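You operate a simulated robot arm through the tools that you are given. There is no shell and no other tool. Be economical: measure what you need, move in short steps, check, and stop when the job is done.

Carry out the task below with a simulated two-armed robot. There is one attempt and no reset: what you move stays moved.

TASK
Pump the lift table to 78 on its scale, push the yellow latch in and wipe off the oil.
Fine: pump before the latch goes in, latch in before you wipe; wet the blue pad at the steel dish and put it back after; leave the brake on. What is to be rubbed or washed off counts as gone when no trace of it is left.

It is judged by the outcome, as a careful person would: the job done as asked, and still so three seconds after it is handed in. It fails if anything else is knocked over, pushed out of place, dropped, spilled or broken.

THE ROBOT
Two 7-joint arms with two-finger parallel grippers on one trunk, on a base that drives. Base frame: it is fixed to the floor where the robot stands at the start and does not move with it; the origin is under the middle of the robot, x ahead of it, y to its left, z up. Lengths are in mm, angles in degrees, forces in N, time in s.
The left shoulder is at the start at [20, 113, 1047], the right one opposite. With the tool pointing down near the work surface each hand reaches from about 240 to 620 mm from the robot's upright axis, wherever it stands, measured 20 degrees to its own side. Places, roughly: blue pad, green pad, white pad [2000, -250, 750]; brake pedal of the lift table [200, 300, 200]; lift table top [700, 600, 700]; steel dish on the white bottle [1800, -200, 900]; yellow latch [500, 100, 700]. Payload 1.57 kg a hand.
Tool frame (each hand has its own): the origin (TCP) lies between the finger pads and is the grasp point; the fingertips stand 30 mm ahead of it; z points along the fingers, y is the line along which they close. Largest opening 80 mm; finger width 17, thickness 12; the body of the gripper, 40 by 82 mm, starts 80 mm behind the TCP.
Orientation is that of the tool frame in the base frame, as a unit quaternion [x, y, z, w]. With the fingers straight down and closing along the base's y, the tool's x points along the base's -x, its y along +y and its z along -z.

THE INTERFACE
- The arms move only by the tool servo_tool. It takes "left_motion", "right_motion" or both (then of equal length, played together; a hand with none holds still); each is a list of rows, each an object of numbers (a shift or turn left out is 0, a gripper value left out holds the last): "rx", "ry", "rz": the turn, a rotation vector about the tool's x, y, z in units of 60 degrees (1.0 is 60 degrees); "x", "y", "z": the shift along the tool's x, y, z in units of 400 mm (1.0 is 400 mm); "grip": the opening, from 0 (shut) to 1 (fully open). In form: [{"rx": .., "ry": .., "rz": .., "x": .., "y": .., "z": .., "grip": ..}, ...]. A call has 1 to 10 rows; each row is the pose to reach, as a shift and turn from the pose commanded when the call began, along the tool's axes at that moment. A call with a number of a shift or a turn outside -1 to 1 is refused whole. A row lasts 0.2 s, in which the tool goes at most 50 mm and 8.6 degrees; a call with a longer step from one row to the next is refused whole, and so is a gripper value outside its range. Where a pose cannot be reached the arm comes as near as it can. A force on the tool above 40 N (or 10 N above the force at the start of the call, whichever is more), or a blocked arm, ends the call early, and 0.2 s more pass. The fingers move at their own pace (about 45 mm/s each) and stop on an object; they squeeze with about 23 N. The grip force told is the motor's: it shows also when the fingers shut on nothing. Time passes only in rows, and 0.2 s behind the last, so rows that repeat a pose let the fingers close. The reply holds the time, the measured pose of the TCP, the force on the tool along the base axes, the opening and the grip force, in the units named above and with some noise, with the torque about the TCP (base axes, N m) and any sound that the robot's microphone picked up.
- Cameras (640 x 400 px; columns grow to the right, rows downward): "scene" is now at [86.7, 28, 1161.4]; the picture's right is [0.35, -0.94, 0.00], its down [-0.63, -0.23, -0.74] and it looks along [0.70, 0.26, -0.67] (base axes); focal length 214 px, centre (320, 200). "left" rides on the left gripper at [72, 7, -122] in its tool frame; the picture's right is [-0.09, 1.00, 0.00], its down [-0.84, -0.08, -0.54] and it looks along [-0.54, -0.05, 0.84] (tool axes); focal length 238 px, centre (320, 200). "right" rides on the right gripper at [72, -7, -122] in its tool frame; the picture's right is [0.09, 1.00, 0.00], its down [-0.84, 0.08, -0.54] and it looks along [-0.54, 0.05, 0.84] (tool axes); focal length 238 px, centre (320, 200). There is no depth. A picture from a camera that has moved, and an enlarged one, comes with that camera's place and axes in the base frame and with its lens.
- camera(camera): a new picture of that camera. No time passes.
- move_column(by): slides the trunk up (or, below 0, down) by that many mm; the arms and the scene camera ride with it, the base frame stays. It gives what a move gives, with no picture.
- drive_base(legs): drives the robot by 1 to 6 legs, each [ahead, left, turn to the left] in mm, mm and degrees, along the robot's own axes; the way and the turn of a leg run together, so that a leg with both is an arc; at most 1500 mm and 180 degrees a leg. The arms and the cameras ride along, it lands a little off, and it stops where it bumps. It gives what a move gives.
- turn_head(pan, tilt): turns the head with the scene camera to pan (to the left, within 80 degrees either way) and tilt (down, from -29 to 69), counted from straight ahead of the robot. It gives what a move gives.
- close_up(camera, box): a new picture of the part [left, top, right, bottom] of that camera's present view, enlarged. No time passes.
- job_done(): hands the job in; it is judged then, once.

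Go step by step. Nothing tells you exact positions but the pictures and the camera data: compare them with the known pose of the tool, close in by small moves and look again before you grip or let go. The budget is 120 turns and 92 pictures, counting those below and the enlarged ones. Unless the task says otherwise, let go and move clear before handing in, and close with one line.

The tools are called by a JSON object that holds its "op" and its "data". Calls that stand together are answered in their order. servo_tool: Moves the arms, as the interface text tells. Its arguments: {"type":"object","properties":{"left_motion":{"type":"array","items":{"type":"object","properties":{"rx":{"type":"number"},"ry":{"type":"number"},"rz":{"type":"number"},"x":{"type":"number"},"y":{"type":"number"},"z":{"type":"number"},"grip":{"type":"number"}}}},"right_motion":{"type":"array","items":{"type":"object","properties":{"rx":{"type":"number"},"ry":{"type":"number"},"rz":{"type":"number"},"x":{"type":"number"},"y":{"type":"number"},"z":{"type":"number"},"grip":{"type":"number"}}}}},"required":[]} The other tools are called the same way: move_column (by) slides the trunk up or down; drive_base (legs) drives the base; turn_head (pan, tilt) turns the head that bears the scene camera; camera (camera) takes a picture; close_up (camera, box) takes an enlarged picture of a part of a camera's view; job_done () hands the job in.

At the start:

```text
time: 0.0
left_ee_pos: [413.6, 369.5, 996.0]
left_tcp_rot: [0.001, 1.0, 0.0, 0.0]
left_wrist_force: [-0.4, -0.6, -0.7]
left_torque: [-0.03, 0.03, -0.02]
left_grip_width: 79.8
left_grip_force: 0.1
right_ee_pos: [462.0, -18.6, 1016.8]
right_tcp_rot: [0.001, 1.0, 0.0, 0.0]
right_wrist_force: [0.7, 0.3, -0.6]
right_torque: [-0.04, 0.0, 0.03]
right_grip_width: 80.0
right_grip_force: 0.1
trunk travel left (down, up): [-100.0, 470.0]
robot x, y, heading: [-0.8, 3.9, -0.3]
head pan, tilt: [20.2, 42.1]
```

scene: 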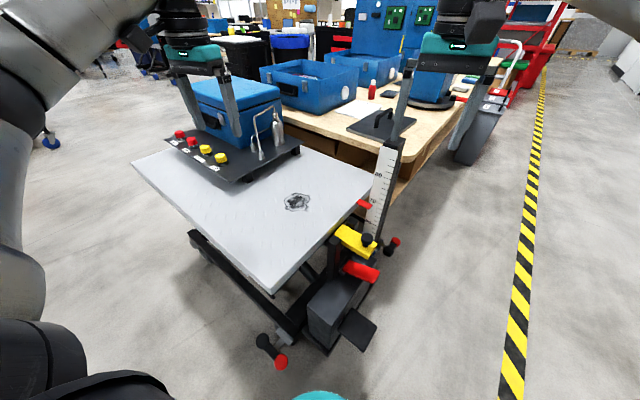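
right: 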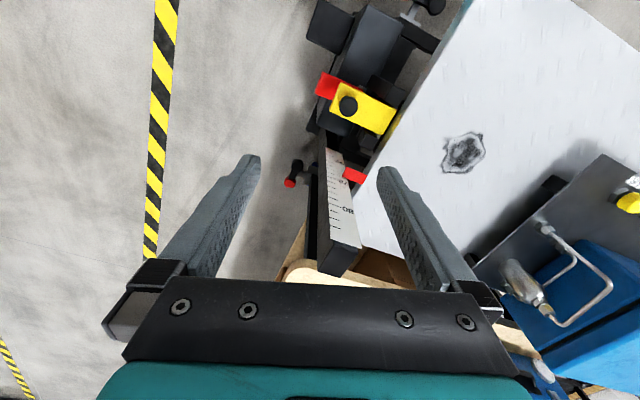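
left: 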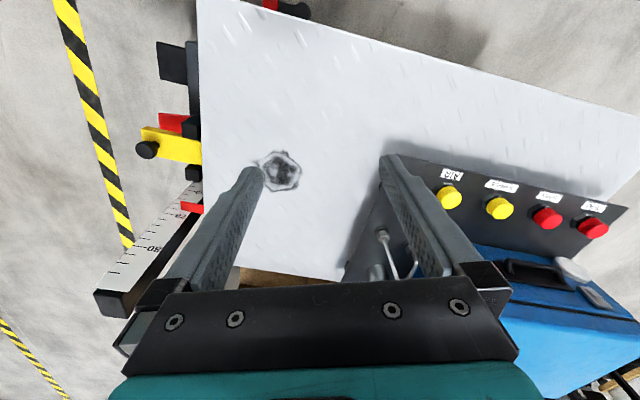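

The lift table stands ahead to the left with an oil stain, a scale post, a yellow latch and red-tipped levers. I'll enlarge the mechanism before touching anything.

{"op": "close_up", "data": {"camera": "scene", "box": [240, 130, 440, 390]}}

{"op": "close_up", "data": {"camera": "right", "box": [260, 0, 500, 280]}}

{"op": "close_up", "data": {"camera": "scene", "box": [330, 130, 430, 220]}}

```text
1.54 times, centred on (340, 260) of scene
camera zoom: at [86.7, 28.0, 1161.4], right [0.35, -0.94, 0.0], down [-0.63, -0.23, -0.74], along [0.7, 0.26, -0.67], focal length 330 px, centre (289, 108)
```

zoom: 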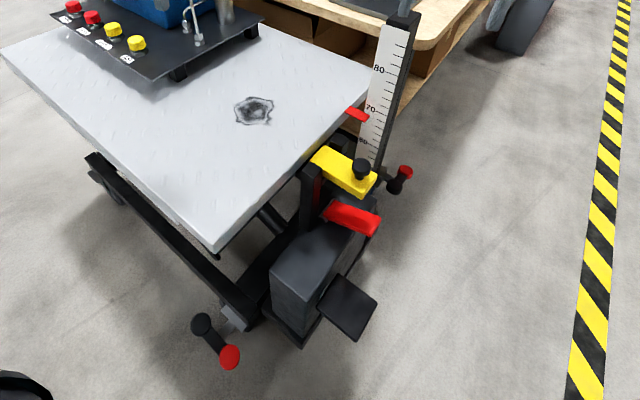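

```text
1.43 times, centred on (380, 140) of right
camera zoom: at [389.5, -24.6, 1138.7], right [-0.09, 1.0, 0.0], down [0.84, 0.08, 0.54], along [0.54, 0.05, -0.84], focal length 340 px, centre (234, 286)
```

zoom: 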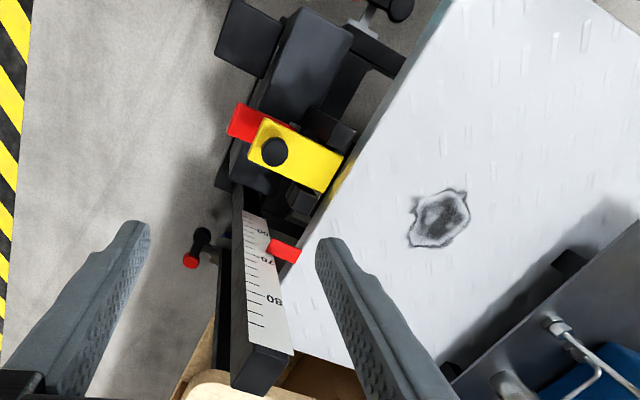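

```text
4.44 times, centred on (380, 175) of scene
camera zoom: at [86.7, 28.0, 1161.4], right [0.35, -0.94, 0.0], down [-0.63, -0.23, -0.74], along [0.7, 0.26, -0.67], focal length 953 px, centre (53, 311)
```

zoom: 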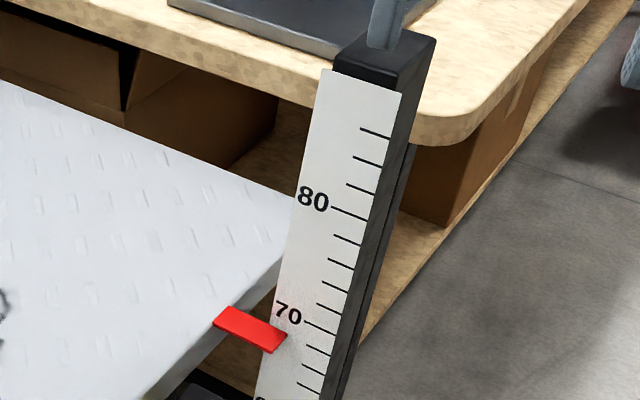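

Pump mechanism candidates: a black foot plate near [345, 0, 420] and a red lever under the yellow latch. I zoom in to tell pump, release and brake apart.

{"op": "close_up", "data": {"camera": "scene", "box": [300, 210, 420, 290]}}

{"op": "close_up", "data": {"camera": "scene", "box": [240, 280, 400, 390]}}

{"op": "close_up", "data": {"camera": "right", "box": [280, 0, 440, 120]}}

```text
5.00 times, centred on (360, 250) of scene
camera zoom: at [86.7, 28.0, 1161.4], right [0.35, -0.94, 0.0], down [-0.63, -0.23, -0.74], along [0.7, 0.26, -0.67], focal length 1072 px, centre (120, -50)
```

zoom: 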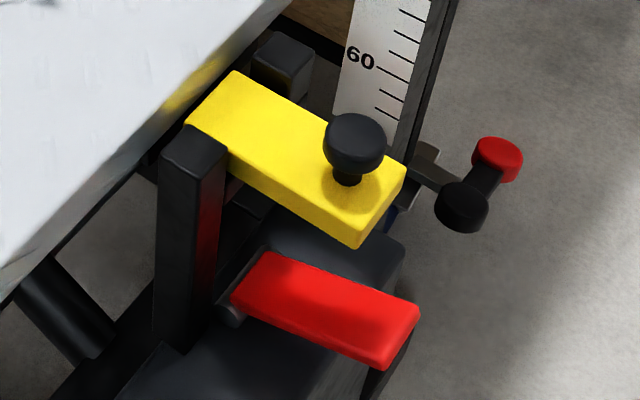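

```text
3.64 times, centred on (320, 335) of scene
camera zoom: at [86.7, 28.0, 1161.4], right [0.35, -0.94, 0.0], down [-0.63, -0.23, -0.74], along [0.7, 0.26, -0.67], focal length 780 px, centre (320, -291)
```

zoom: 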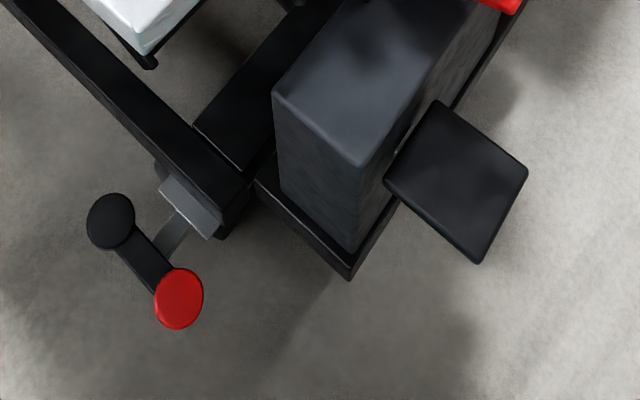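

```text
3.33 times, centred on (360, 60) of right
camera zoom: at [389.5, -24.6, 1138.7], right [-0.09, 1.0, 0.0], down [0.84, 0.08, 0.54], along [0.54, 0.05, -0.84], focal length 794 px, centre (187, 667)
```

zoom: 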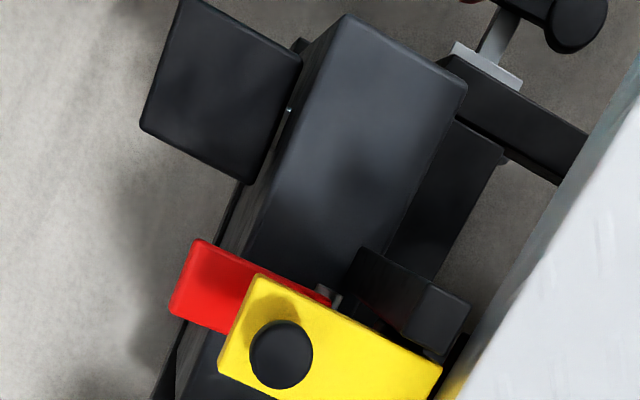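

The black plate at about [345, 0, 420] is the pump pedal, the red lever is most likely the release, and the rockers are the caster brakes. I bring the closed right hand back over the pedal and lower the trunk.

{"op": "servo_tool", "data": {"right_motion": [{"x": 0.1, "y": 0.013, "grip": 0}, {"x": 0.2, "y": 0.026}, {"x": 0.2925, "y": 0.04}, {"x": 0.2925, "y": 0.04, "z": 0.11}, {"x": 0.2925, "y": 0.04, "z": 0.22}, {"x": 0.2925, "y": 0.04, "z": 0.33}]}}

{"op": "move_column", "data": {"by": -100}}

{"op": "camera", "data": {"camera": "right"}}

{"op": "camera", "data": {"camera": "scene"}}

```text
time: 1.4
left_ee_pos: [412.8, 369.0, 995.5]
left_tcp_rot: [0.0, 1.0, -0.001, -0.001]
left_wrist_force: [-0.6, 0.1, 0.6]
left_torque: [0.01, -0.02, -0.05]
left_grip_width: 80.1
left_grip_force: 0.0
right_ee_pos: [342.8, -1.4, 882.0]
right_tcp_rot: [0.001, 1.0, 0.001, 0.001]
right_wrist_force: [0.4, 0.2, -0.3]
right_torque: [0.01, -0.02, -0.01]
right_grip_width: 0.0
right_grip_force: 21.4
trunk travel left (down, up): [-100.0, 470.0]
robot x, y, heading: [2.9, 0.3, -0.0]
head pan, tilt: [20.2, 42.1]
```

```text
time: 2.7
left_ee_pos: [413.9, 370.0, 896.9]
left_tcp_rot: [0.0, 1.0, -0.001, -0.001]
left_wrist_force: [0.8, 0.7, -0.1]
left_torque: [0.0, -0.02, -0.01]
left_grip_width: 79.9
left_grip_force: 0.1
right_ee_pos: [344.1, -2.9, 782.3]
right_tcp_rot: [0.0, 1.0, 0.0, 0.001]
right_wrist_force: [0.2, 0.3, 0.5]
right_torque: [-0.03, 0.0, 0.02]
right_grip_width: 0.0
right_grip_force: 20.8
trunk travel left (down, up): [0.0, 570.0]
robot x, y, heading: [-1.7, 3.3, 0.0]
head pan, tilt: [20.2, 42.1]
```

```text
82 pictures are left
camera right: at [270.3, -8.7, 904.6], right [-0.09, 1.0, 0.0], down [0.84, 0.08, 0.54], along [0.54, 0.05, -0.84], focal length 238 px, centre (320, 200)
```

right: 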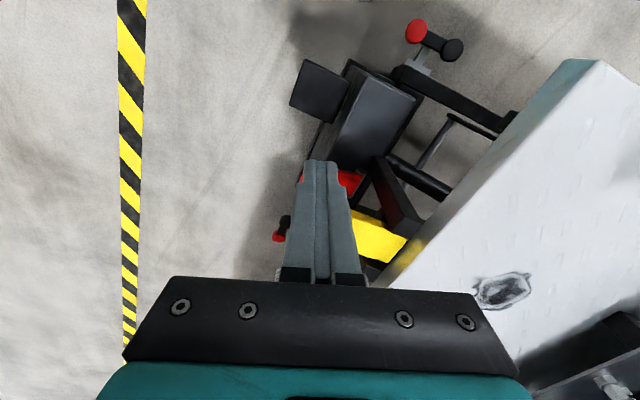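

```text
81 pictures are left
camera scene: at [86.7, 28.0, 1061.5], right [0.35, -0.94, 0.0], down [-0.63, -0.23, -0.74], along [0.7, 0.26, -0.67], focal length 214 px, centre (320, 200)
```

scene: 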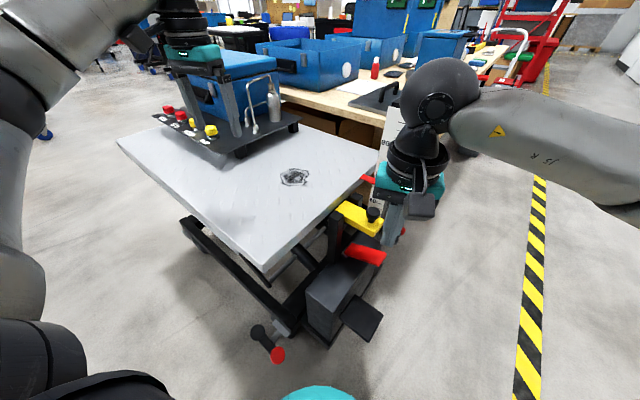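

Both views agree on the pedal at about [340, -2, 405]. I go down to just above it, a little on its outer side away from the box.

{"op": "servo_tool", "data": {"right_motion": [{"x": 0.01, "y": -0.01, "z": 0.12}, {"x": 0.02, "y": -0.02, "z": 0.24}, {"x": 0.02, "y": -0.025, "z": 0.36}, {"x": 0.02, "y": -0.025, "z": 0.48}, {"x": 0.02, "y": -0.025, "z": 0.6}, {"x": 0.02, "y": -0.025, "z": 0.7}, {"x": 0.02, "y": -0.025, "z": 0.78}]}}

{"op": "camera", "data": {"camera": "right"}}

{"op": "camera", "data": {"camera": "scene"}}

```text
time: 4.3
left_ee_pos: [414.4, 369.4, 895.6]
left_tcp_rot: [0.001, 1.0, 0.0, -0.001]
left_wrist_force: [-0.4, 0.1, 0.5]
left_torque: [0.01, -0.01, -0.04]
left_grip_width: 80.1
left_grip_force: 0.0
right_ee_pos: [337.2, -10.0, 469.9]
right_tcp_rot: [0.001, 1.0, -0.001, 0.001]
right_wrist_force: [0.1, 0.3, 0.5]
right_torque: [-0.01, 0.0, 0.0]
right_grip_width: 0.0
right_grip_force: 21.2
trunk travel left (down, up): [0.0, 570.0]
robot x, y, heading: [0.1, 0.5, 0.0]
head pan, tilt: [20.2, 42.1]
```

```text
80 pictures are left
camera right: at [264.0, -17.1, 592.8], right [-0.09, 1.0, 0.0], down [0.84, 0.08, 0.54], along [0.54, 0.05, -0.84], focal length 238 px, centre (320, 200)
```

right: 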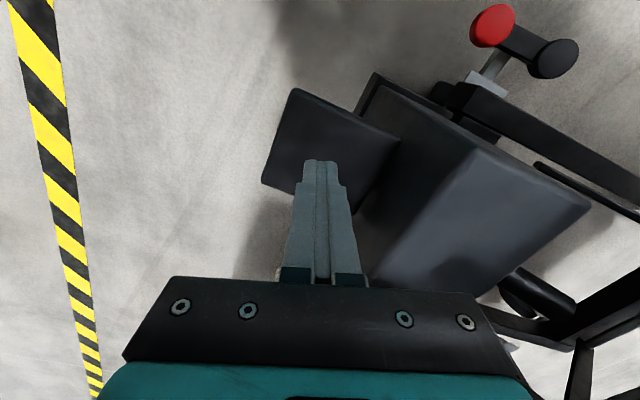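

```text
79 pictures are left
camera scene: at [86.7, 28.0, 1061.4], right [0.35, -0.94, 0.0], down [-0.63, -0.23, -0.74], along [0.7, 0.26, -0.67], focal length 214 px, centre (320, 200)
```

scene: 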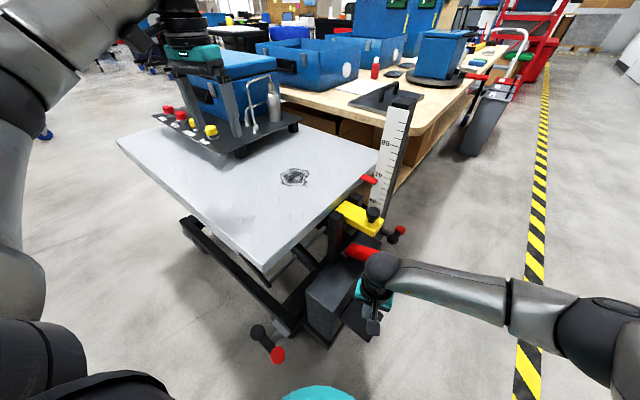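

The fingers hang over the pedal. I press down slowly.

{"op": "servo_tool", "data": {"right_motion": [{"z": 0.05}, {"z": 0.08}, {"z": 0.1}, {"z": 0.12}, {"z": 0.14}, {"z": 0.16}, {"z": 0.18}, {"z": 0.2}]}}

{"op": "close_up", "data": {"camera": "scene", "box": [330, 90, 430, 220]}}

```text
time: 6.1
left_ee_pos: [413.7, 371.1, 897.3]
left_tcp_rot: [0.001, 1.0, 0.0, 0.0]
left_wrist_force: [0.1, 0.4, -0.5]
left_torque: [0.02, -0.01, 0.02]
left_grip_width: 79.8
left_grip_force: 0.1
right_ee_pos: [334.9, -10.5, 390.3]
right_tcp_rot: [0.0, 1.0, 0.001, 0.0]
right_wrist_force: [-2.3, 6.0, 12.2]
right_torque: [0.13, 0.12, -0.12]
right_grip_width: 0.2
right_grip_force: 21.9
trunk travel left (down, up): [0.0, 570.0]
robot x, y, heading: [1.5, 0.2, 0.0]
head pan, tilt: [20.2, 42.1]
```

```text
3.08 times, centred on (380, 155) of scene
camera zoom: at [86.2, 28.3, 1061.5], right [0.35, -0.94, 0.0], down [-0.63, -0.23, -0.74], along [0.7, 0.26, -0.67], focal length 660 px, centre (135, 338)
```

zoom: 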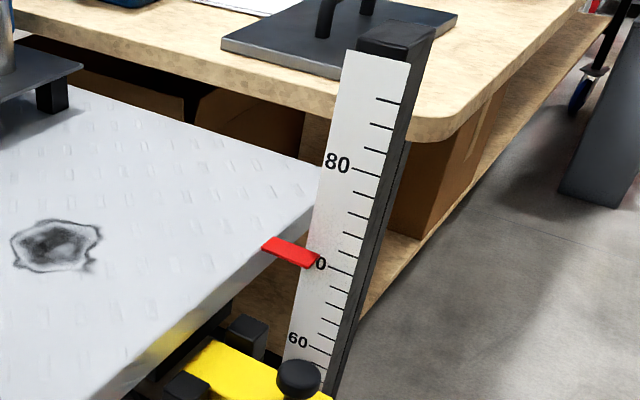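

The pedal yields at about 12 N and the pointer seems to rise. I press further to find the stroke end.

{"op": "servo_tool", "data": {"right_motion": [{"z": 0.025}, {"z": 0.05}, {"z": 0.075}, {"z": 0.1}, {"z": 0.125}]}}

{"op": "close_up", "data": {"camera": "scene", "box": [350, 120, 420, 190]}}

```text
time: 7.0
left_ee_pos: [413.1, 369.4, 897.3]
left_tcp_rot: [-0.001, 1.0, 0.0, 0.0]
left_wrist_force: [0.1, -0.2, 0.6]
left_torque: [0.04, -0.02, 0.02]
left_grip_width: 79.9
left_grip_force: 0.0
right_ee_pos: [335.3, -9.0, 360.0]
right_tcp_rot: [0.0, 1.0, 0.001, -0.002]
right_wrist_force: [-8.7, -6.1, 23.5]
right_torque: [-0.19, 0.07, 0.11]
right_grip_width: 0.2
right_grip_force: 21.2
trunk travel left (down, up): [0.0, 570.0]
robot x, y, heading: [1.1, 2.5, 0.1]
head pan, tilt: [20.2, 42.1]
heard: click
stopped in row 4 (right hand): the force on the tool passed its limit at 62 N (the readings are from after the stop); the commanded pose is now the measured one
```

```text
5.71 times, centred on (385, 155) of scene
camera zoom: at [85.6, 27.7, 1061.6], right [0.34, -0.94, 0.0], down [-0.63, -0.23, -0.74], along [0.7, 0.26, -0.67], focal length 1226 px, centre (-51, 457)
```

zoom: 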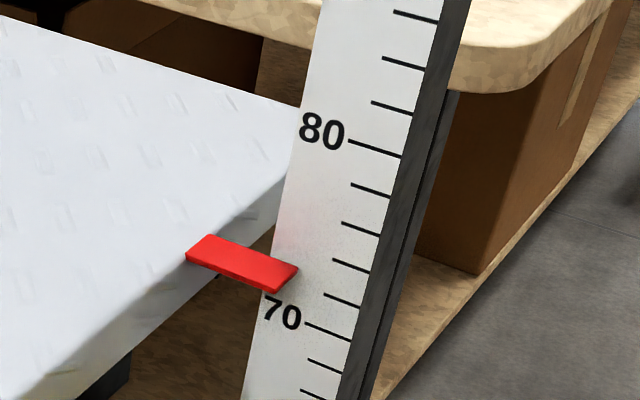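

A click marks the stroke's end at TCP z≈360; the table gained several units. I let the pedal rise and check how it holds and what the scale says.

{"op": "servo_tool", "data": {"right_motion": [{"z": -0.08}, {"z": -0.16}, {"z": -0.22}, {"z": -0.25}]}}

{"op": "close_up", "data": {"camera": "scene", "box": [350, 120, 420, 190]}}

{"op": "camera", "data": {"camera": "left"}}

```text
time: 8.0
left_ee_pos: [413.3, 368.9, 895.6]
left_tcp_rot: [0.001, 1.0, 0.001, 0.0]
left_wrist_force: [0.3, -0.4, 0.4]
left_torque: [-0.01, 0.04, 0.01]
left_grip_width: 79.9
left_grip_force: 0.1
right_ee_pos: [335.9, -10.4, 460.1]
right_tcp_rot: [0.001, 1.0, 0.0, -0.002]
right_wrist_force: [-0.1, -0.3, -0.4]
right_torque: [0.04, -0.02, 0.0]
right_grip_width: 0.3
right_grip_force: 21.1
trunk travel left (down, up): [0.0, 570.0]
robot x, y, heading: [1.3, -0.2, -0.2]
head pan, tilt: [20.2, 42.1]
```

```text
5.71 times, centred on (385, 155) of scene
camera zoom: at [86.7, 28.0, 1061.4], right [0.34, -0.94, 0.0], down [-0.63, -0.23, -0.74], along [0.7, 0.26, -0.67], focal length 1226 px, centre (-51, 457)
```

zoom: 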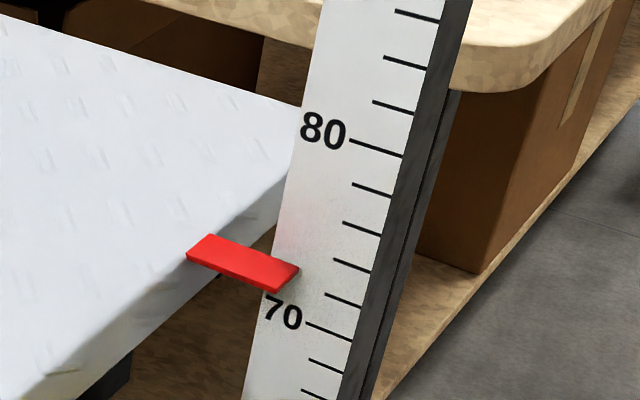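

```text
75 pictures are left
camera left: at [341.7, 377.2, 1017.6], right [0.09, 1.0, 0.0], down [0.84, -0.08, 0.54], along [0.54, -0.05, -0.84], focal length 238 px, centre (320, 200)
```

left: 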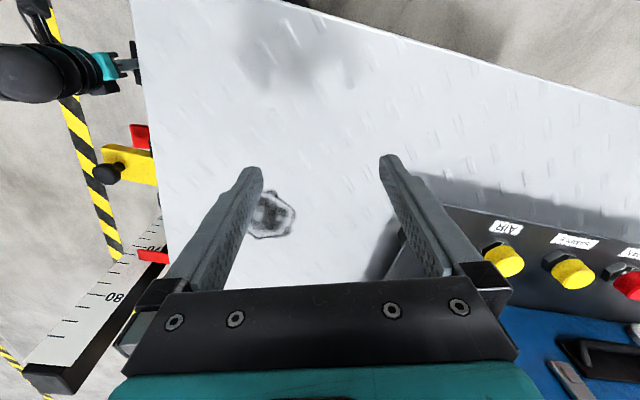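

The table holds after release. I do a second full stroke.

{"op": "servo_tool", "data": {"right_motion": [{"z": 0.06}, {"z": 0.09}, {"z": 0.12}, {"z": 0.15}, {"z": 0.18}, {"z": 0.21}, {"z": 0.235}, {"z": 0.245}]}}

{"op": "close_up", "data": {"camera": "scene", "box": [350, 120, 420, 190]}}

```text
time: 9.8
left_ee_pos: [412.2, 369.4, 897.0]
left_tcp_rot: [0.0, 1.0, 0.0, 0.0]
left_wrist_force: [0.0, -0.6, 0.4]
left_torque: [-0.01, 0.02, -0.02]
left_grip_width: 79.8
left_grip_force: 0.0
right_ee_pos: [335.9, -11.0, 360.7]
right_tcp_rot: [0.0, 1.0, 0.001, 0.0]
right_wrist_force: [0.0, -1.6, 16.5]
right_torque: [-0.06, 0.02, -0.17]
right_grip_width: 0.0
right_grip_force: 21.3
trunk travel left (down, up): [0.0, 570.0]
robot x, y, heading: [-1.4, 0.3, -0.1]
head pan, tilt: [20.2, 42.1]
heard: click
```

```text
5.71 times, centred on (385, 155) of scene
camera zoom: at [86.1, 28.0, 1061.5], right [0.34, -0.94, 0.0], down [-0.63, -0.23, -0.74], along [0.7, 0.26, -0.67], focal length 1226 px, centre (-51, 457)
```

zoom: 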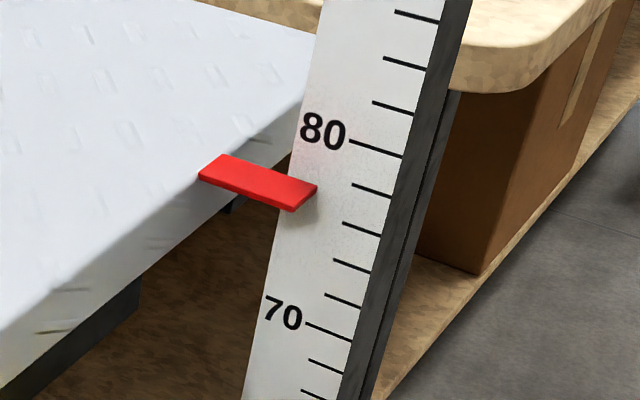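

The pointer is now near 76–77 but the view is oblique. I lift the right hand off the pedal and use its camera at pointer height for an honest reading.

{"op": "servo_tool", "data": {"right_motion": [{"z": -0.12}, {"z": -0.24}, {"z": -0.36}, {"z": -0.48}, {"z": -0.6}, {"z": -0.72}, {"z": -0.84}, {"z": -0.95}, {"z": -1.0, "grip": 1.0}]}}

{"op": "servo_tool", "data": {"right_motion": [{"ry": -0.125, "x": -0.04}, {"ry": -0.25, "x": -0.08}, {"ry": -0.375, "x": -0.12}, {"ry": -0.5, "x": -0.16}, {"ry": -0.625, "x": -0.2}, {"ry": -0.75, "x": -0.24}]}}

{"op": "camera", "data": {"camera": "right"}}

```text
time: 11.8
left_ee_pos: [413.4, 369.3, 896.9]
left_tcp_rot: [0.0, 1.0, 0.0, 0.0]
left_wrist_force: [0.1, -0.4, 0.5]
left_torque: [-0.01, -0.03, 0.0]
left_grip_width: 79.9
left_grip_force: 0.1
right_ee_pos: [336.0, -10.8, 760.7]
right_tcp_rot: [0.0, 1.0, -0.001, 0.0]
right_wrist_force: [0.7, 0.5, 0.1]
right_torque: [0.01, 0.03, 0.01]
right_grip_width: 31.9
right_grip_force: 0.0
trunk travel left (down, up): [0.0, 570.0]
robot x, y, heading: [-3.5, -0.7, -0.2]
head pan, tilt: [20.2, 42.1]
```

```text
time: 13.2
left_ee_pos: [415.0, 369.5, 896.5]
left_tcp_rot: [0.001, 1.0, 0.0, -0.001]
left_wrist_force: [-0.5, 0.4, 0.1]
left_torque: [0.01, -0.03, 0.0]
left_grip_width: 80.2
left_grip_force: 0.0
right_ee_pos: [432.4, -10.5, 760.0]
right_tcp_rot: [0.001, 0.924, 0.0, 0.383]
right_wrist_force: [0.0, -0.7, 0.2]
right_torque: [0.02, -0.01, -0.01]
right_grip_width: 80.1
right_grip_force: 0.0
trunk travel left (down, up): [0.0, 570.0]
robot x, y, heading: [-3.9, 3.5, -0.1]
head pan, tilt: [20.2, 42.1]
```

```text
73 pictures are left
camera right: at [294.8, -17.8, 795.5], right [-0.06, 1.0, -0.06], down [0.21, 0.08, 0.97], along [0.98, 0.05, -0.21], focal length 238 px, centre (320, 200)
```

right: 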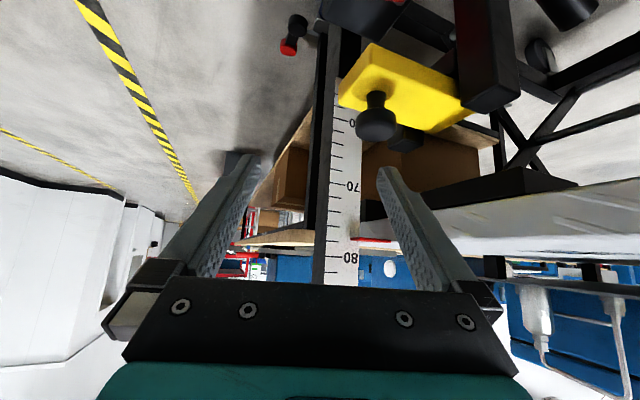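

{"op": "close_up", "data": {"camera": "right", "box": [310, 200, 410, 290]}}

```text
4.44 times, centred on (360, 245) of right
camera zoom: at [294.8, -17.8, 795.5], right [-0.06, 1.0, -0.06], down [0.21, 0.08, 0.97], along [0.98, 0.05, -0.21], focal length 1059 px, centre (142, 0)
```

zoom: 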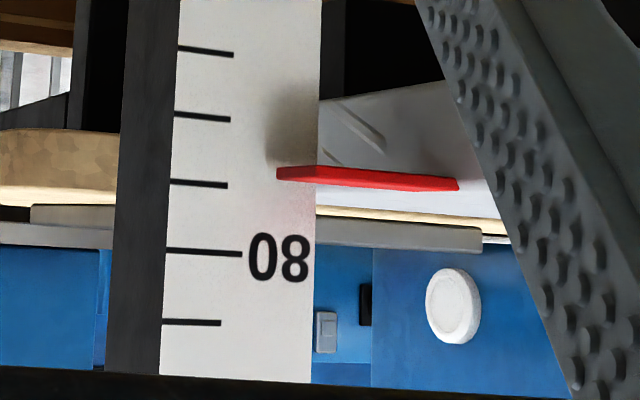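

Nearly level view: the pointer reads about 77.6 (78 tick just above it). A small partial stroke is needed; I return to the pedal.

{"op": "servo_tool", "data": {"right_motion": [{"ry": 0.125, "x": 0.028, "z": -0.028, "grip": 0}, {"ry": 0.25, "x": 0.057, "z": -0.057}, {"ry": 0.375, "x": 0.085, "z": -0.085}, {"ry": 0.5, "x": 0.113, "z": -0.113}, {"ry": 0.625, "x": 0.141, "z": -0.141}, {"ry": 0.75, "x": 0.17, "z": -0.17}]}}

{"op": "servo_tool", "data": {"right_motion": [{"z": 0.12}, {"z": 0.24}, {"z": 0.36}, {"z": 0.48}, {"z": 0.6}, {"z": 0.7}, {"z": 0.77}, {"z": 0.79}, {"z": 0.8}]}}

```text
time: 14.6
left_ee_pos: [414.0, 369.5, 896.4]
left_tcp_rot: [-0.001, 1.0, 0.0, 0.0]
left_wrist_force: [-0.1, -0.1, 0.4]
left_torque: [0.0, 0.02, 0.0]
left_grip_width: 79.9
left_grip_force: 0.1
right_ee_pos: [336.3, -11.0, 760.4]
right_tcp_rot: [0.0, 1.0, 0.0, -0.002]
right_wrist_force: [0.4, 0.6, -0.3]
right_torque: [-0.01, -0.04, 0.0]
right_grip_width: 0.0
right_grip_force: 21.6
trunk travel left (down, up): [0.0, 570.0]
robot x, y, heading: [1.0, 2.8, -0.1]
head pan, tilt: [20.2, 42.1]
```

```text
time: 16.6
left_ee_pos: [414.8, 370.1, 896.2]
left_tcp_rot: [-0.001, 1.0, 0.0, 0.0]
left_wrist_force: [1.1, 0.0, 0.0]
left_torque: [-0.01, 0.0, 0.02]
left_grip_width: 80.3
left_grip_force: 0.0
right_ee_pos: [335.3, -10.3, 440.0]
right_tcp_rot: [0.002, 1.0, 0.0, 0.0]
right_wrist_force: [0.8, -0.8, -1.0]
right_torque: [0.01, 0.04, 0.01]
right_grip_width: 0.0
right_grip_force: 21.6
trunk travel left (down, up): [0.0, 570.0]
robot x, y, heading: [0.3, -0.1, 0.1]
head pan, tilt: [20.2, 42.1]
```

{"op": "servo_tool", "data": {"right_motion": [{"z": 0.01}, {"z": 0.02}, {"z": 0.02}]}}

{"op": "close_up", "data": {"camera": "scene", "box": [350, 120, 420, 190]}}

```text
time: 17.4
left_ee_pos: [414.8, 369.5, 895.7]
left_tcp_rot: [0.0, 1.0, 0.0, 0.0]
left_wrist_force: [-0.7, 0.5, 0.2]
left_torque: [0.0, 0.02, 0.03]
left_grip_width: 79.9
left_grip_force: 0.1
right_ee_pos: [336.6, -9.8, 431.3]
right_tcp_rot: [0.0, 1.0, 0.001, -0.001]
right_wrist_force: [0.3, -0.2, -0.5]
right_torque: [0.01, -0.02, -0.01]
right_grip_width: 0.0
right_grip_force: 21.3
trunk travel left (down, up): [0.0, 570.0]
robot x, y, heading: [2.5, -4.8, 0.1]
head pan, tilt: [20.2, 42.1]
```

```text
5.71 times, centred on (385, 155) of scene
camera zoom: at [86.7, 28.0, 1061.4], right [0.34, -0.94, 0.0], down [-0.63, -0.23, -0.74], along [0.7, 0.26, -0.67], focal length 1226 px, centre (-51, 457)
```

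zoom: 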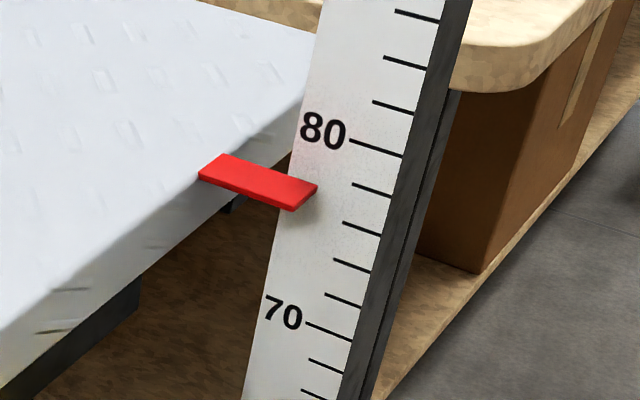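

No contact yet and the pointer is unchanged, so I keep pressing in small steps.

{"op": "servo_tool", "data": {"right_motion": [{"z": 0.01}, {"z": 0.02}, {"z": 0.02}]}}

```text
time: 18.2
left_ee_pos: [413.8, 369.0, 896.1]
left_tcp_rot: [-0.001, 1.0, 0.0, 0.0]
left_wrist_force: [-0.5, 0.0, -0.6]
left_torque: [0.01, -0.02, 0.01]
left_grip_width: 80.0
left_grip_force: 0.1
right_ee_pos: [336.4, -10.0, 424.6]
right_tcp_rot: [0.001, 1.0, 0.0, -0.001]
right_wrist_force: [-0.3, -2.0, 6.9]
right_torque: [-0.06, -0.04, -0.05]
right_grip_width: 0.0
right_grip_force: 21.5
trunk travel left (down, up): [0.0, 570.0]
robot x, y, heading: [3.2, -1.0, -0.1]
head pan, tilt: [20.2, 42.1]
```

{"op": "servo_tool", "data": {"right_motion": [{"z": 0.01}, {"z": 0.018}, {"z": 0.018}]}}

{"op": "close_up", "data": {"camera": "scene", "box": [350, 120, 420, 190]}}

```text
time: 19.0
left_ee_pos: [413.6, 370.1, 895.8]
left_tcp_rot: [0.001, 1.0, 0.0, 0.001]
left_wrist_force: [0.5, -0.6, 1.0]
left_torque: [0.0, -0.03, -0.01]
left_grip_width: 80.0
left_grip_force: 0.1
right_ee_pos: [337.5, -9.4, 417.5]
right_tcp_rot: [0.0, 1.0, 0.0, 0.0]
right_wrist_force: [2.6, -2.7, 7.6]
right_torque: [-0.05, -0.09, 0.07]
right_grip_width: 0.0
right_grip_force: 21.5
trunk travel left (down, up): [0.0, 570.0]
robot x, y, heading: [0.3, -0.6, -0.2]
head pan, tilt: [20.2, 42.1]
```

```text
5.71 times, centred on (385, 155) of scene
camera zoom: at [86.5, 27.9, 1061.4], right [0.34, -0.94, 0.0], down [-0.63, -0.23, -0.74], along [0.7, 0.26, -0.67], focal length 1226 px, centre (-51, 457)
```

zoom: 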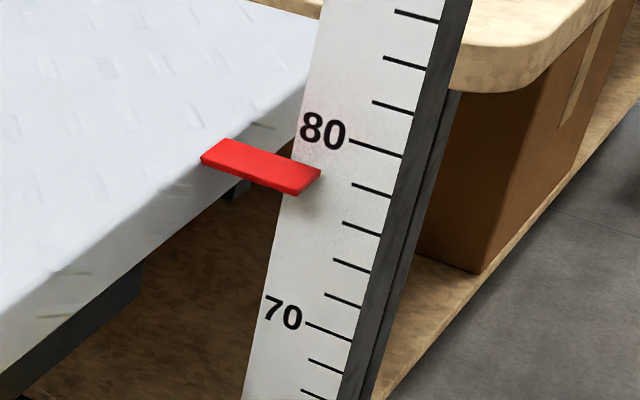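

The pointer rose by about 0.7. I re-read with the level camera view.

{"op": "servo_tool", "data": {"right_motion": [{"z": -0.1}, {"z": -0.22}, {"z": -0.34}, {"z": -0.46}, {"z": -0.58}, {"z": -0.7}, {"z": -0.82, "grip": 1.0}, {"z": -0.88}]}}

{"op": "servo_tool", "data": {"right_motion": [{"ry": -0.125, "x": -0.04}, {"ry": -0.25, "x": -0.08}, {"ry": -0.375, "x": -0.12}, {"ry": -0.5, "x": -0.16}, {"ry": -0.625, "x": -0.2}, {"ry": -0.75, "x": -0.24}]}}

{"op": "close_up", "data": {"camera": "right", "box": [310, 200, 410, 290]}}

{"op": "close_up", "data": {"camera": "right", "box": [320, 0, 560, 150]}}

```text
time: 20.8
left_ee_pos: [413.9, 369.7, 894.1]
left_tcp_rot: [0.0, 1.0, 0.0, 0.0]
left_wrist_force: [0.3, -0.2, 0.2]
left_torque: [-0.01, 0.0, -0.01]
left_grip_width: 80.0
left_grip_force: 0.0
right_ee_pos: [338.5, -11.2, 768.6]
right_tcp_rot: [0.001, 1.0, 0.0, -0.001]
right_wrist_force: [0.1, -0.6, 0.4]
right_torque: [0.03, 0.02, 0.03]
right_grip_width: 49.7
right_grip_force: 0.0
trunk travel left (down, up): [0.0, 570.0]
robot x, y, heading: [2.0, -0.8, -0.1]
head pan, tilt: [20.2, 42.1]
```

```text
time: 22.2
left_ee_pos: [412.9, 370.3, 895.2]
left_tcp_rot: [0.0, 1.0, 0.0, -0.001]
left_wrist_force: [0.0, -1.2, 0.0]
left_torque: [0.01, -0.04, 0.01]
left_grip_width: 80.1
left_grip_force: 0.0
right_ee_pos: [433.0, -12.2, 769.6]
right_tcp_rot: [0.001, 0.924, 0.0, 0.383]
right_wrist_force: [-0.5, 0.4, -0.6]
right_torque: [0.01, -0.02, -0.04]
right_grip_width: 80.3
right_grip_force: 0.0
trunk travel left (down, up): [0.0, 570.0]
robot x, y, heading: [-0.8, 0.3, 0.1]
head pan, tilt: [20.2, 42.1]
```

```text
4.44 times, centred on (360, 245) of right
camera zoom: at [295.0, -17.6, 804.8], right [-0.06, 1.0, -0.06], down [0.21, 0.08, 0.98], along [0.98, 0.05, -0.21], focal length 1059 px, centre (142, 0)
```

zoom: 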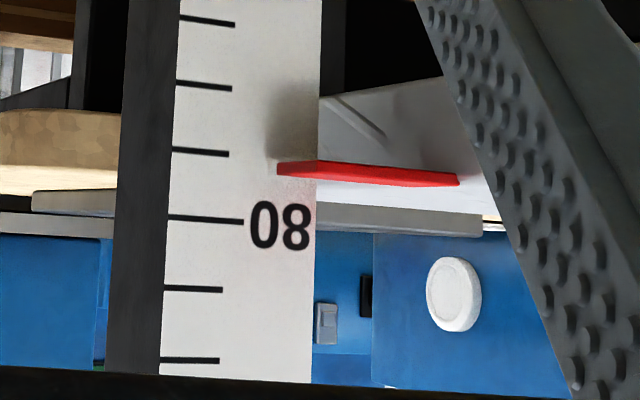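

```text
2.67 times, centred on (440, 75) of right
camera zoom: at [295.0, -17.6, 804.8], right [-0.06, 1.0, -0.06], down [0.21, 0.08, 0.98], along [0.98, 0.05, -0.21], focal length 636 px, centre (0, 533)
```

zoom: 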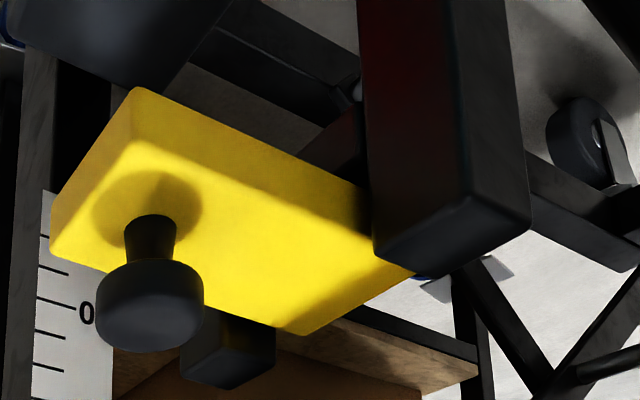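

The level view reads about 78.3, within a fraction of a tick of 78, so pumping is done. Next is the latch: its outer end is near [465, 12, 652], pushed along about [0.30, 0.95]; I bring the right hand upright and yawed outside it.

{"op": "servo_tool", "data": {"right_motion": [{"ry": 0.125, "grip": 0}, {"ry": 0.25}, {"ry": 0.375, "x": -0.012, "z": 0.012, "y": -0.01}, {"ry": 0.5, "x": -0.024, "z": 0.024, "y": -0.02}, {"ry": 0.625, "x": -0.036, "z": 0.036, "y": -0.03}, {"ry": 0.75, "x": -0.036, "z": 0.036, "y": -0.04}]}}

{"op": "servo_tool", "data": {"right_motion": [{"rz": 0.1}, {"rz": 0.2}, {"rz": 0.29}]}}

{"op": "camera", "data": {"camera": "right"}}

{"op": "camera", "data": {"camera": "scene"}}

```text
time: 23.6
left_ee_pos: [413.8, 369.0, 896.6]
left_tcp_rot: [0.0, 1.0, 0.0, 0.0]
left_wrist_force: [0.7, 0.4, 0.5]
left_torque: [0.01, 0.02, 0.04]
left_grip_width: 80.0
left_grip_force: 0.0
right_ee_pos: [452.1, -25.3, 768.8]
right_tcp_rot: [0.0, 1.0, 0.0, -0.002]
right_wrist_force: [-0.6, 0.9, 0.0]
right_torque: [0.0, 0.02, 0.03]
right_grip_width: 0.1
right_grip_force: 21.8
trunk travel left (down, up): [0.0, 570.0]
robot x, y, heading: [-1.3, -1.3, 0.3]
head pan, tilt: [20.2, 42.1]
```

```text
time: 24.4
left_ee_pos: [414.2, 371.0, 896.4]
left_tcp_rot: [0.0, 1.0, -0.001, 0.0]
left_wrist_force: [0.7, 0.7, 0.9]
left_torque: [0.01, -0.01, 0.0]
left_grip_width: 79.8
left_grip_force: 0.1
right_ee_pos: [453.7, -26.5, 769.1]
right_tcp_rot: [0.154, 0.988, 0.0, 0.0]
right_wrist_force: [0.1, 0.0, -0.3]
right_torque: [-0.02, -0.02, -0.03]
right_grip_width: 0.1
right_grip_force: 21.6
trunk travel left (down, up): [0.0, 570.0]
robot x, y, heading: [0.9, 1.5, 0.3]
head pan, tilt: [20.2, 42.1]
```

```text
67 pictures are left
camera right: at [381.9, -11.5, 891.8], right [0.21, 0.98, 0.0], down [0.82, -0.18, 0.54], along [0.53, -0.11, -0.84], focal length 238 px, centre (320, 200)
```

right: 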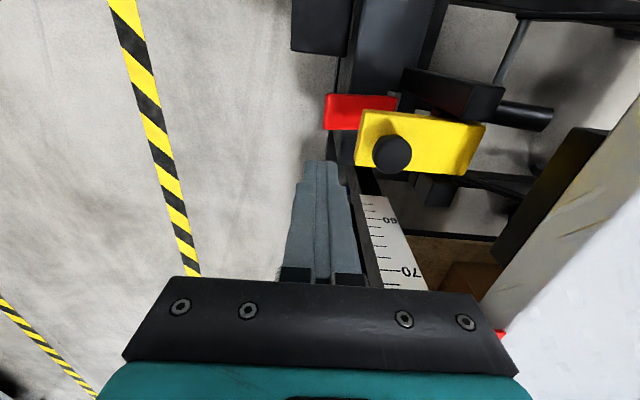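

```text
66 pictures are left
camera scene: at [86.7, 28.0, 1061.4], right [0.34, -0.94, 0.0], down [-0.63, -0.23, -0.74], along [0.7, 0.26, -0.67], focal length 214 px, centre (320, 200)
```

scene: 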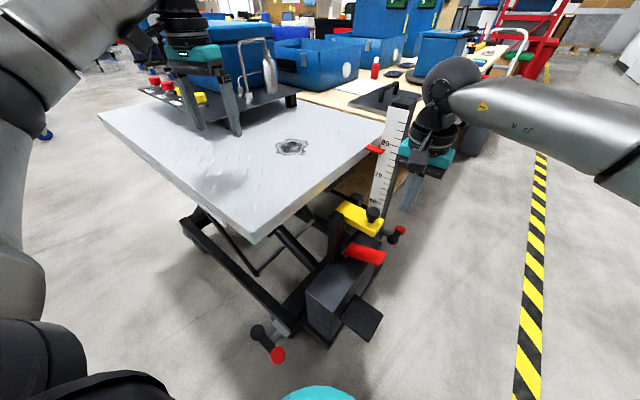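

The hand is in line with the bar. I descend beside its end, then push inward gently.

{"op": "servo_tool", "data": {"right_motion": [{"z": 0.1}, {"z": 0.2}, {"z": 0.245}, {"z": 0.245, "y": 0.03}, {"z": 0.245, "y": 0.06}, {"z": 0.245, "y": 0.085}, {"z": 0.245, "y": 0.11}]}}

{"op": "camera", "data": {"camera": "right"}}

```text
time: 26.0
left_ee_pos: [414.7, 369.8, 896.7]
left_tcp_rot: [0.0, 1.0, -0.001, 0.0]
left_wrist_force: [0.0, 0.3, 0.9]
left_torque: [0.02, 0.05, 0.03]
left_grip_width: 80.1
left_grip_force: 0.1
right_ee_pos: [465.5, 15.8, 670.5]
right_tcp_rot: [0.152, 0.988, 0.0, 0.0]
right_wrist_force: [0.5, -1.1, -0.7]
right_torque: [-0.04, 0.02, -0.01]
right_grip_width: 0.0
right_grip_force: 21.5
trunk travel left (down, up): [0.0, 570.0]
robot x, y, heading: [0.4, -1.2, -0.0]
head pan, tilt: [20.2, 42.1]
```

```text
65 pictures are left
camera right: at [394.5, 31.1, 793.0], right [0.21, 0.98, 0.0], down [0.82, -0.18, 0.54], along [0.53, -0.11, -0.84], focal length 238 px, centre (320, 200)
```

right: 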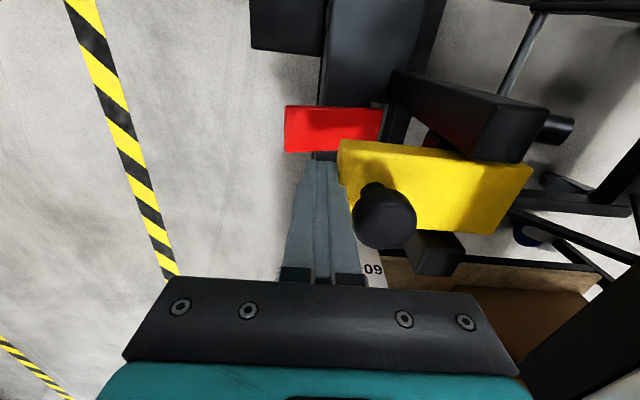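

{"op": "servo_tool", "data": {"right_motion": [{"y": 0.025}, {"y": 0.05}, {"y": 0.075}, {"y": 0.1}]}}

{"op": "camera", "data": {"camera": "right"}}

```text
time: 27.0
left_ee_pos: [414.2, 370.0, 896.3]
left_tcp_rot: [0.0, 1.0, 0.001, 0.0]
left_wrist_force: [-0.5, 0.2, -0.7]
left_torque: [0.01, 0.01, -0.04]
left_grip_width: 80.1
left_grip_force: 0.1
right_ee_pos: [477.2, 55.4, 671.9]
right_tcp_rot: [0.152, 0.988, 0.001, 0.0]
right_wrist_force: [-0.4, 0.3, -0.4]
right_torque: [-0.02, -0.01, -0.01]
right_grip_width: 0.1
right_grip_force: 22.1
trunk travel left (down, up): [0.0, 570.0]
robot x, y, heading: [1.9, -0.2, -0.2]
head pan, tilt: [20.2, 42.1]
```

```text
64 pictures are left
camera right: at [406.0, 69.7, 793.9], right [0.21, 0.98, 0.0], down [0.82, -0.18, 0.54], along [0.53, -0.11, -0.84], focal length 238 px, centre (320, 200)
```

right: 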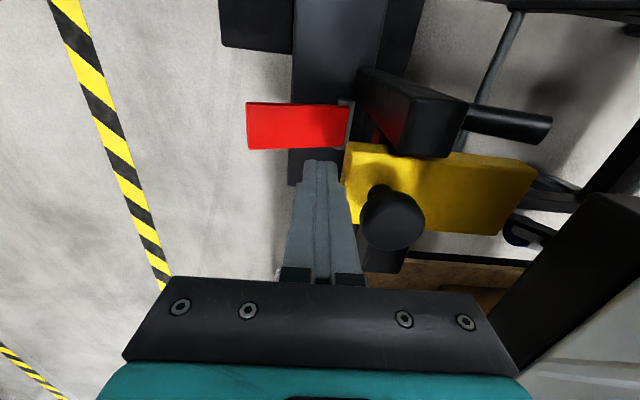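

The bar slides in with the fingers at low force. I keep pushing until it seats.

{"op": "servo_tool", "data": {"right_motion": [{"y": 0.02}, {"y": 0.04}, {"y": 0.055}, {"y": 0.07}]}}

{"op": "camera", "data": {"camera": "right"}}

{"op": "camera", "data": {"camera": "scene"}}

```text
time: 27.7
left_ee_pos: [414.2, 367.8, 896.8]
left_tcp_rot: [0.001, 1.0, -0.001, 0.0]
left_wrist_force: [0.9, 0.3, 0.7]
left_torque: [-0.03, 0.01, 0.0]
left_grip_width: 80.1
left_grip_force: 0.0
right_ee_pos: [480.5, 59.9, 669.5]
right_tcp_rot: [0.158, 0.987, -0.013, -0.006]
right_wrist_force: [-8.0, -9.5, 6.4]
right_torque: [-0.08, 0.02, -0.05]
right_grip_width: 0.0
right_grip_force: 21.3
trunk travel left (down, up): [0.0, 570.0]
robot x, y, heading: [3.6, 1.6, -0.3]
head pan, tilt: [20.2, 42.1]
stopped in row 3 (right hand): the force on the tool passed its limit at 44 N (the readings are from after the stop); the commanded pose is now the measured one
```

```text
63 pictures are left
camera right: at [411.1, 78.6, 793.7], right [0.22, 0.97, -0.03], down [0.83, -0.17, 0.53], along [0.51, -0.14, -0.85], focal length 238 px, centre (320, 200)
```

right: 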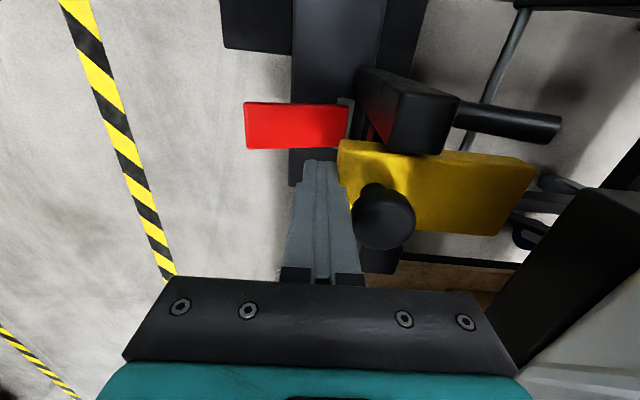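

```text
62 pictures are left
camera scene: at [85.3, 26.7, 1061.6], right [0.34, -0.94, 0.0], down [-0.63, -0.23, -0.74], along [0.7, 0.26, -0.67], focal length 214 px, centre (320, 200)
```

scene: 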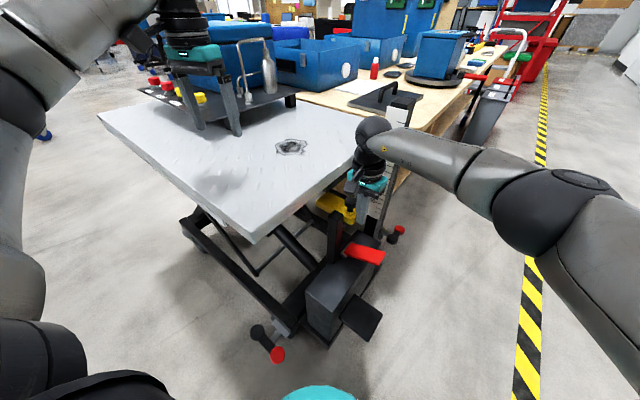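

The push stopped on a solid resistance at the fingertips after about 60 mm of travel. I back off slightly and look at whether the latch is seated.

{"op": "servo_tool", "data": {"right_motion": [{"y": -0.05}, {"y": -0.12}, {"y": -0.2}, {"y": -0.2, "z": -0.1}, {"y": -0.2, "z": -0.2}, {"y": -0.2, "z": -0.25}]}}

{"op": "camera", "data": {"camera": "right"}}

{"op": "close_up", "data": {"camera": "scene", "box": [280, 150, 420, 270]}}

```text
time: 29.1
left_ee_pos: [414.2, 369.5, 896.0]
left_tcp_rot: [0.001, 1.0, 0.0, 0.0]
left_wrist_force: [0.5, -0.1, -0.2]
left_torque: [-0.03, -0.05, -0.02]
left_grip_width: 80.1
left_grip_force: 0.0
right_ee_pos: [457.6, -12.1, 771.3]
right_tcp_rot: [0.155, 0.988, -0.011, -0.006]
right_wrist_force: [0.2, 0.0, 0.2]
right_torque: [0.01, -0.02, 0.01]
right_grip_width: 0.1
right_grip_force: 21.5
trunk travel left (down, up): [0.0, 570.0]
robot x, y, heading: [1.3, -3.6, 0.2]
head pan, tilt: [20.2, 42.1]
```

```text
61 pictures are left
camera right: at [387.3, 5.5, 894.6], right [0.22, 0.98, -0.02], down [0.83, -0.17, 0.53], along [0.52, -0.14, -0.85], focal length 238 px, centre (320, 200)
```

right: 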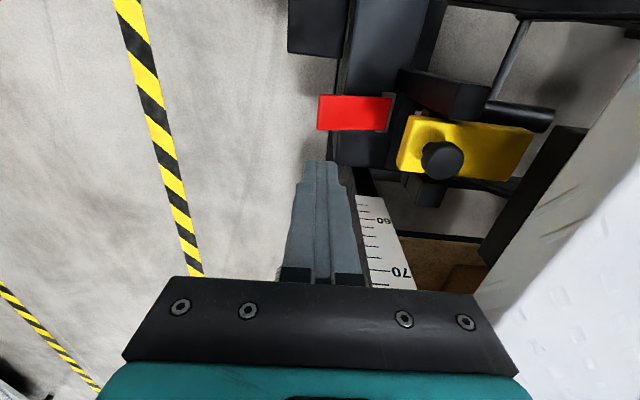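

```text
3.33 times, centred on (350, 210) of scene
camera zoom: at [86.3, 27.4, 1061.4], right [0.34, -0.94, 0.0], down [-0.63, -0.23, -0.74], along [0.7, 0.26, -0.67], focal length 715 px, centre (220, 167)
```

zoom: 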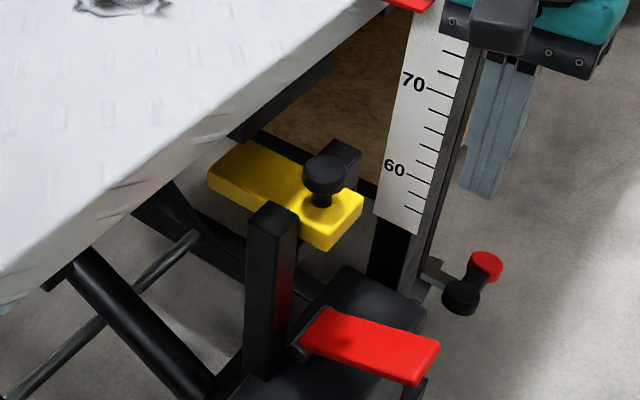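

The knob moved about 55 mm and now sits between the posts. I push once more to confirm it's at its end stop.

{"op": "servo_tool", "data": {"right_motion": [{"z": 0.1}, {"z": 0.2}, {"z": 0.245}, {"z": 0.245, "y": 0.06}, {"z": 0.245, "y": 0.12}, {"z": 0.245, "y": 0.16}, {"z": 0.245, "y": 0.18}, {"z": 0.245, "y": 0.2}, {"z": 0.245, "y": 0.22}, {"z": 0.245, "y": 0.24}]}}

```text
time: 31.2
left_ee_pos: [413.9, 367.5, 896.1]
left_tcp_rot: [0.002, 1.0, 0.0, 0.0]
left_wrist_force: [0.4, 0.0, 0.3]
left_torque: [-0.01, -0.01, 0.05]
left_grip_width: 80.1
left_grip_force: 0.1
right_ee_pos: [482.5, 59.1, 670.6]
right_tcp_rot: [0.161, 0.987, -0.024, -0.011]
right_wrist_force: [-8.9, -8.6, 7.4]
right_torque: [0.01, 0.08, 0.05]
right_grip_width: 0.0
right_grip_force: 21.9
trunk travel left (down, up): [0.0, 570.0]
robot x, y, heading: [-0.4, -0.2, -0.2]
head pan, tilt: [20.2, 42.1]
stopped in row 10 (right hand): the force on the tool passed its limit at 46 N (the readings are from after the stop); the commanded pose is now the measured one
```

It stops at the same spot, so the latch is fully in. I retract the hand, raise it and tuck it, then check the scale and look toward the pads.

{"op": "servo_tool", "data": {"right_motion": [{"y": -0.06}, {"y": -0.15}, {"y": -0.25}, {"y": -0.25, "z": -0.11}, {"y": -0.25, "z": -0.22}, {"y": -0.25, "z": -0.33, "x": 0.05}, {"y": -0.27, "z": -0.44, "x": 0.12}, {"y": -0.3, "z": -0.54, "x": 0.2}, {"y": -0.3, "z": -0.6, "x": 0.3}]}}

{"op": "turn_head", "data": {"pan": -8, "tilt": 15}}

{"op": "camera", "data": {"camera": "scene"}}

```text
refused: row 7 steps farther than a row can; nothing moved
```

```text
time: 32.1
left_ee_pos: [413.2, 366.6, 897.9]
left_tcp_rot: [0.002, 1.0, 0.0, 0.0]
left_wrist_force: [0.4, 1.1, 0.3]
left_torque: [-0.01, -0.02, -0.02]
left_grip_width: 80.0
left_grip_force: 0.2
right_ee_pos: [480.7, 59.8, 670.9]
right_tcp_rot: [0.16, 0.987, -0.023, -0.011]
right_wrist_force: [-11.1, -13.4, 10.7]
right_torque: [-0.04, 0.09, 0.04]
right_grip_width: 0.2
right_grip_force: 21.3
trunk travel left (down, up): [0.0, 570.0]
robot x, y, heading: [-0.2, 0.6, -0.4]
head pan, tilt: [-8.0, 15.0]
```

```text
59 pictures are left
camera scene: at [98.7, -16.1, 1104.1], right [-0.14, -0.99, 0.0], down [-0.26, 0.04, -0.97], along [0.96, -0.14, -0.26], focal length 214 px, centre (320, 200)
```

scene: 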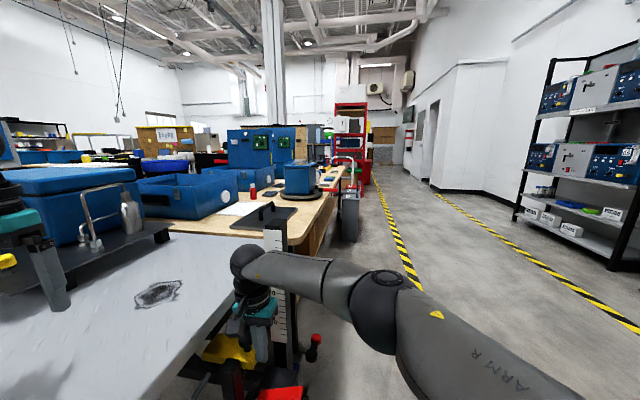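

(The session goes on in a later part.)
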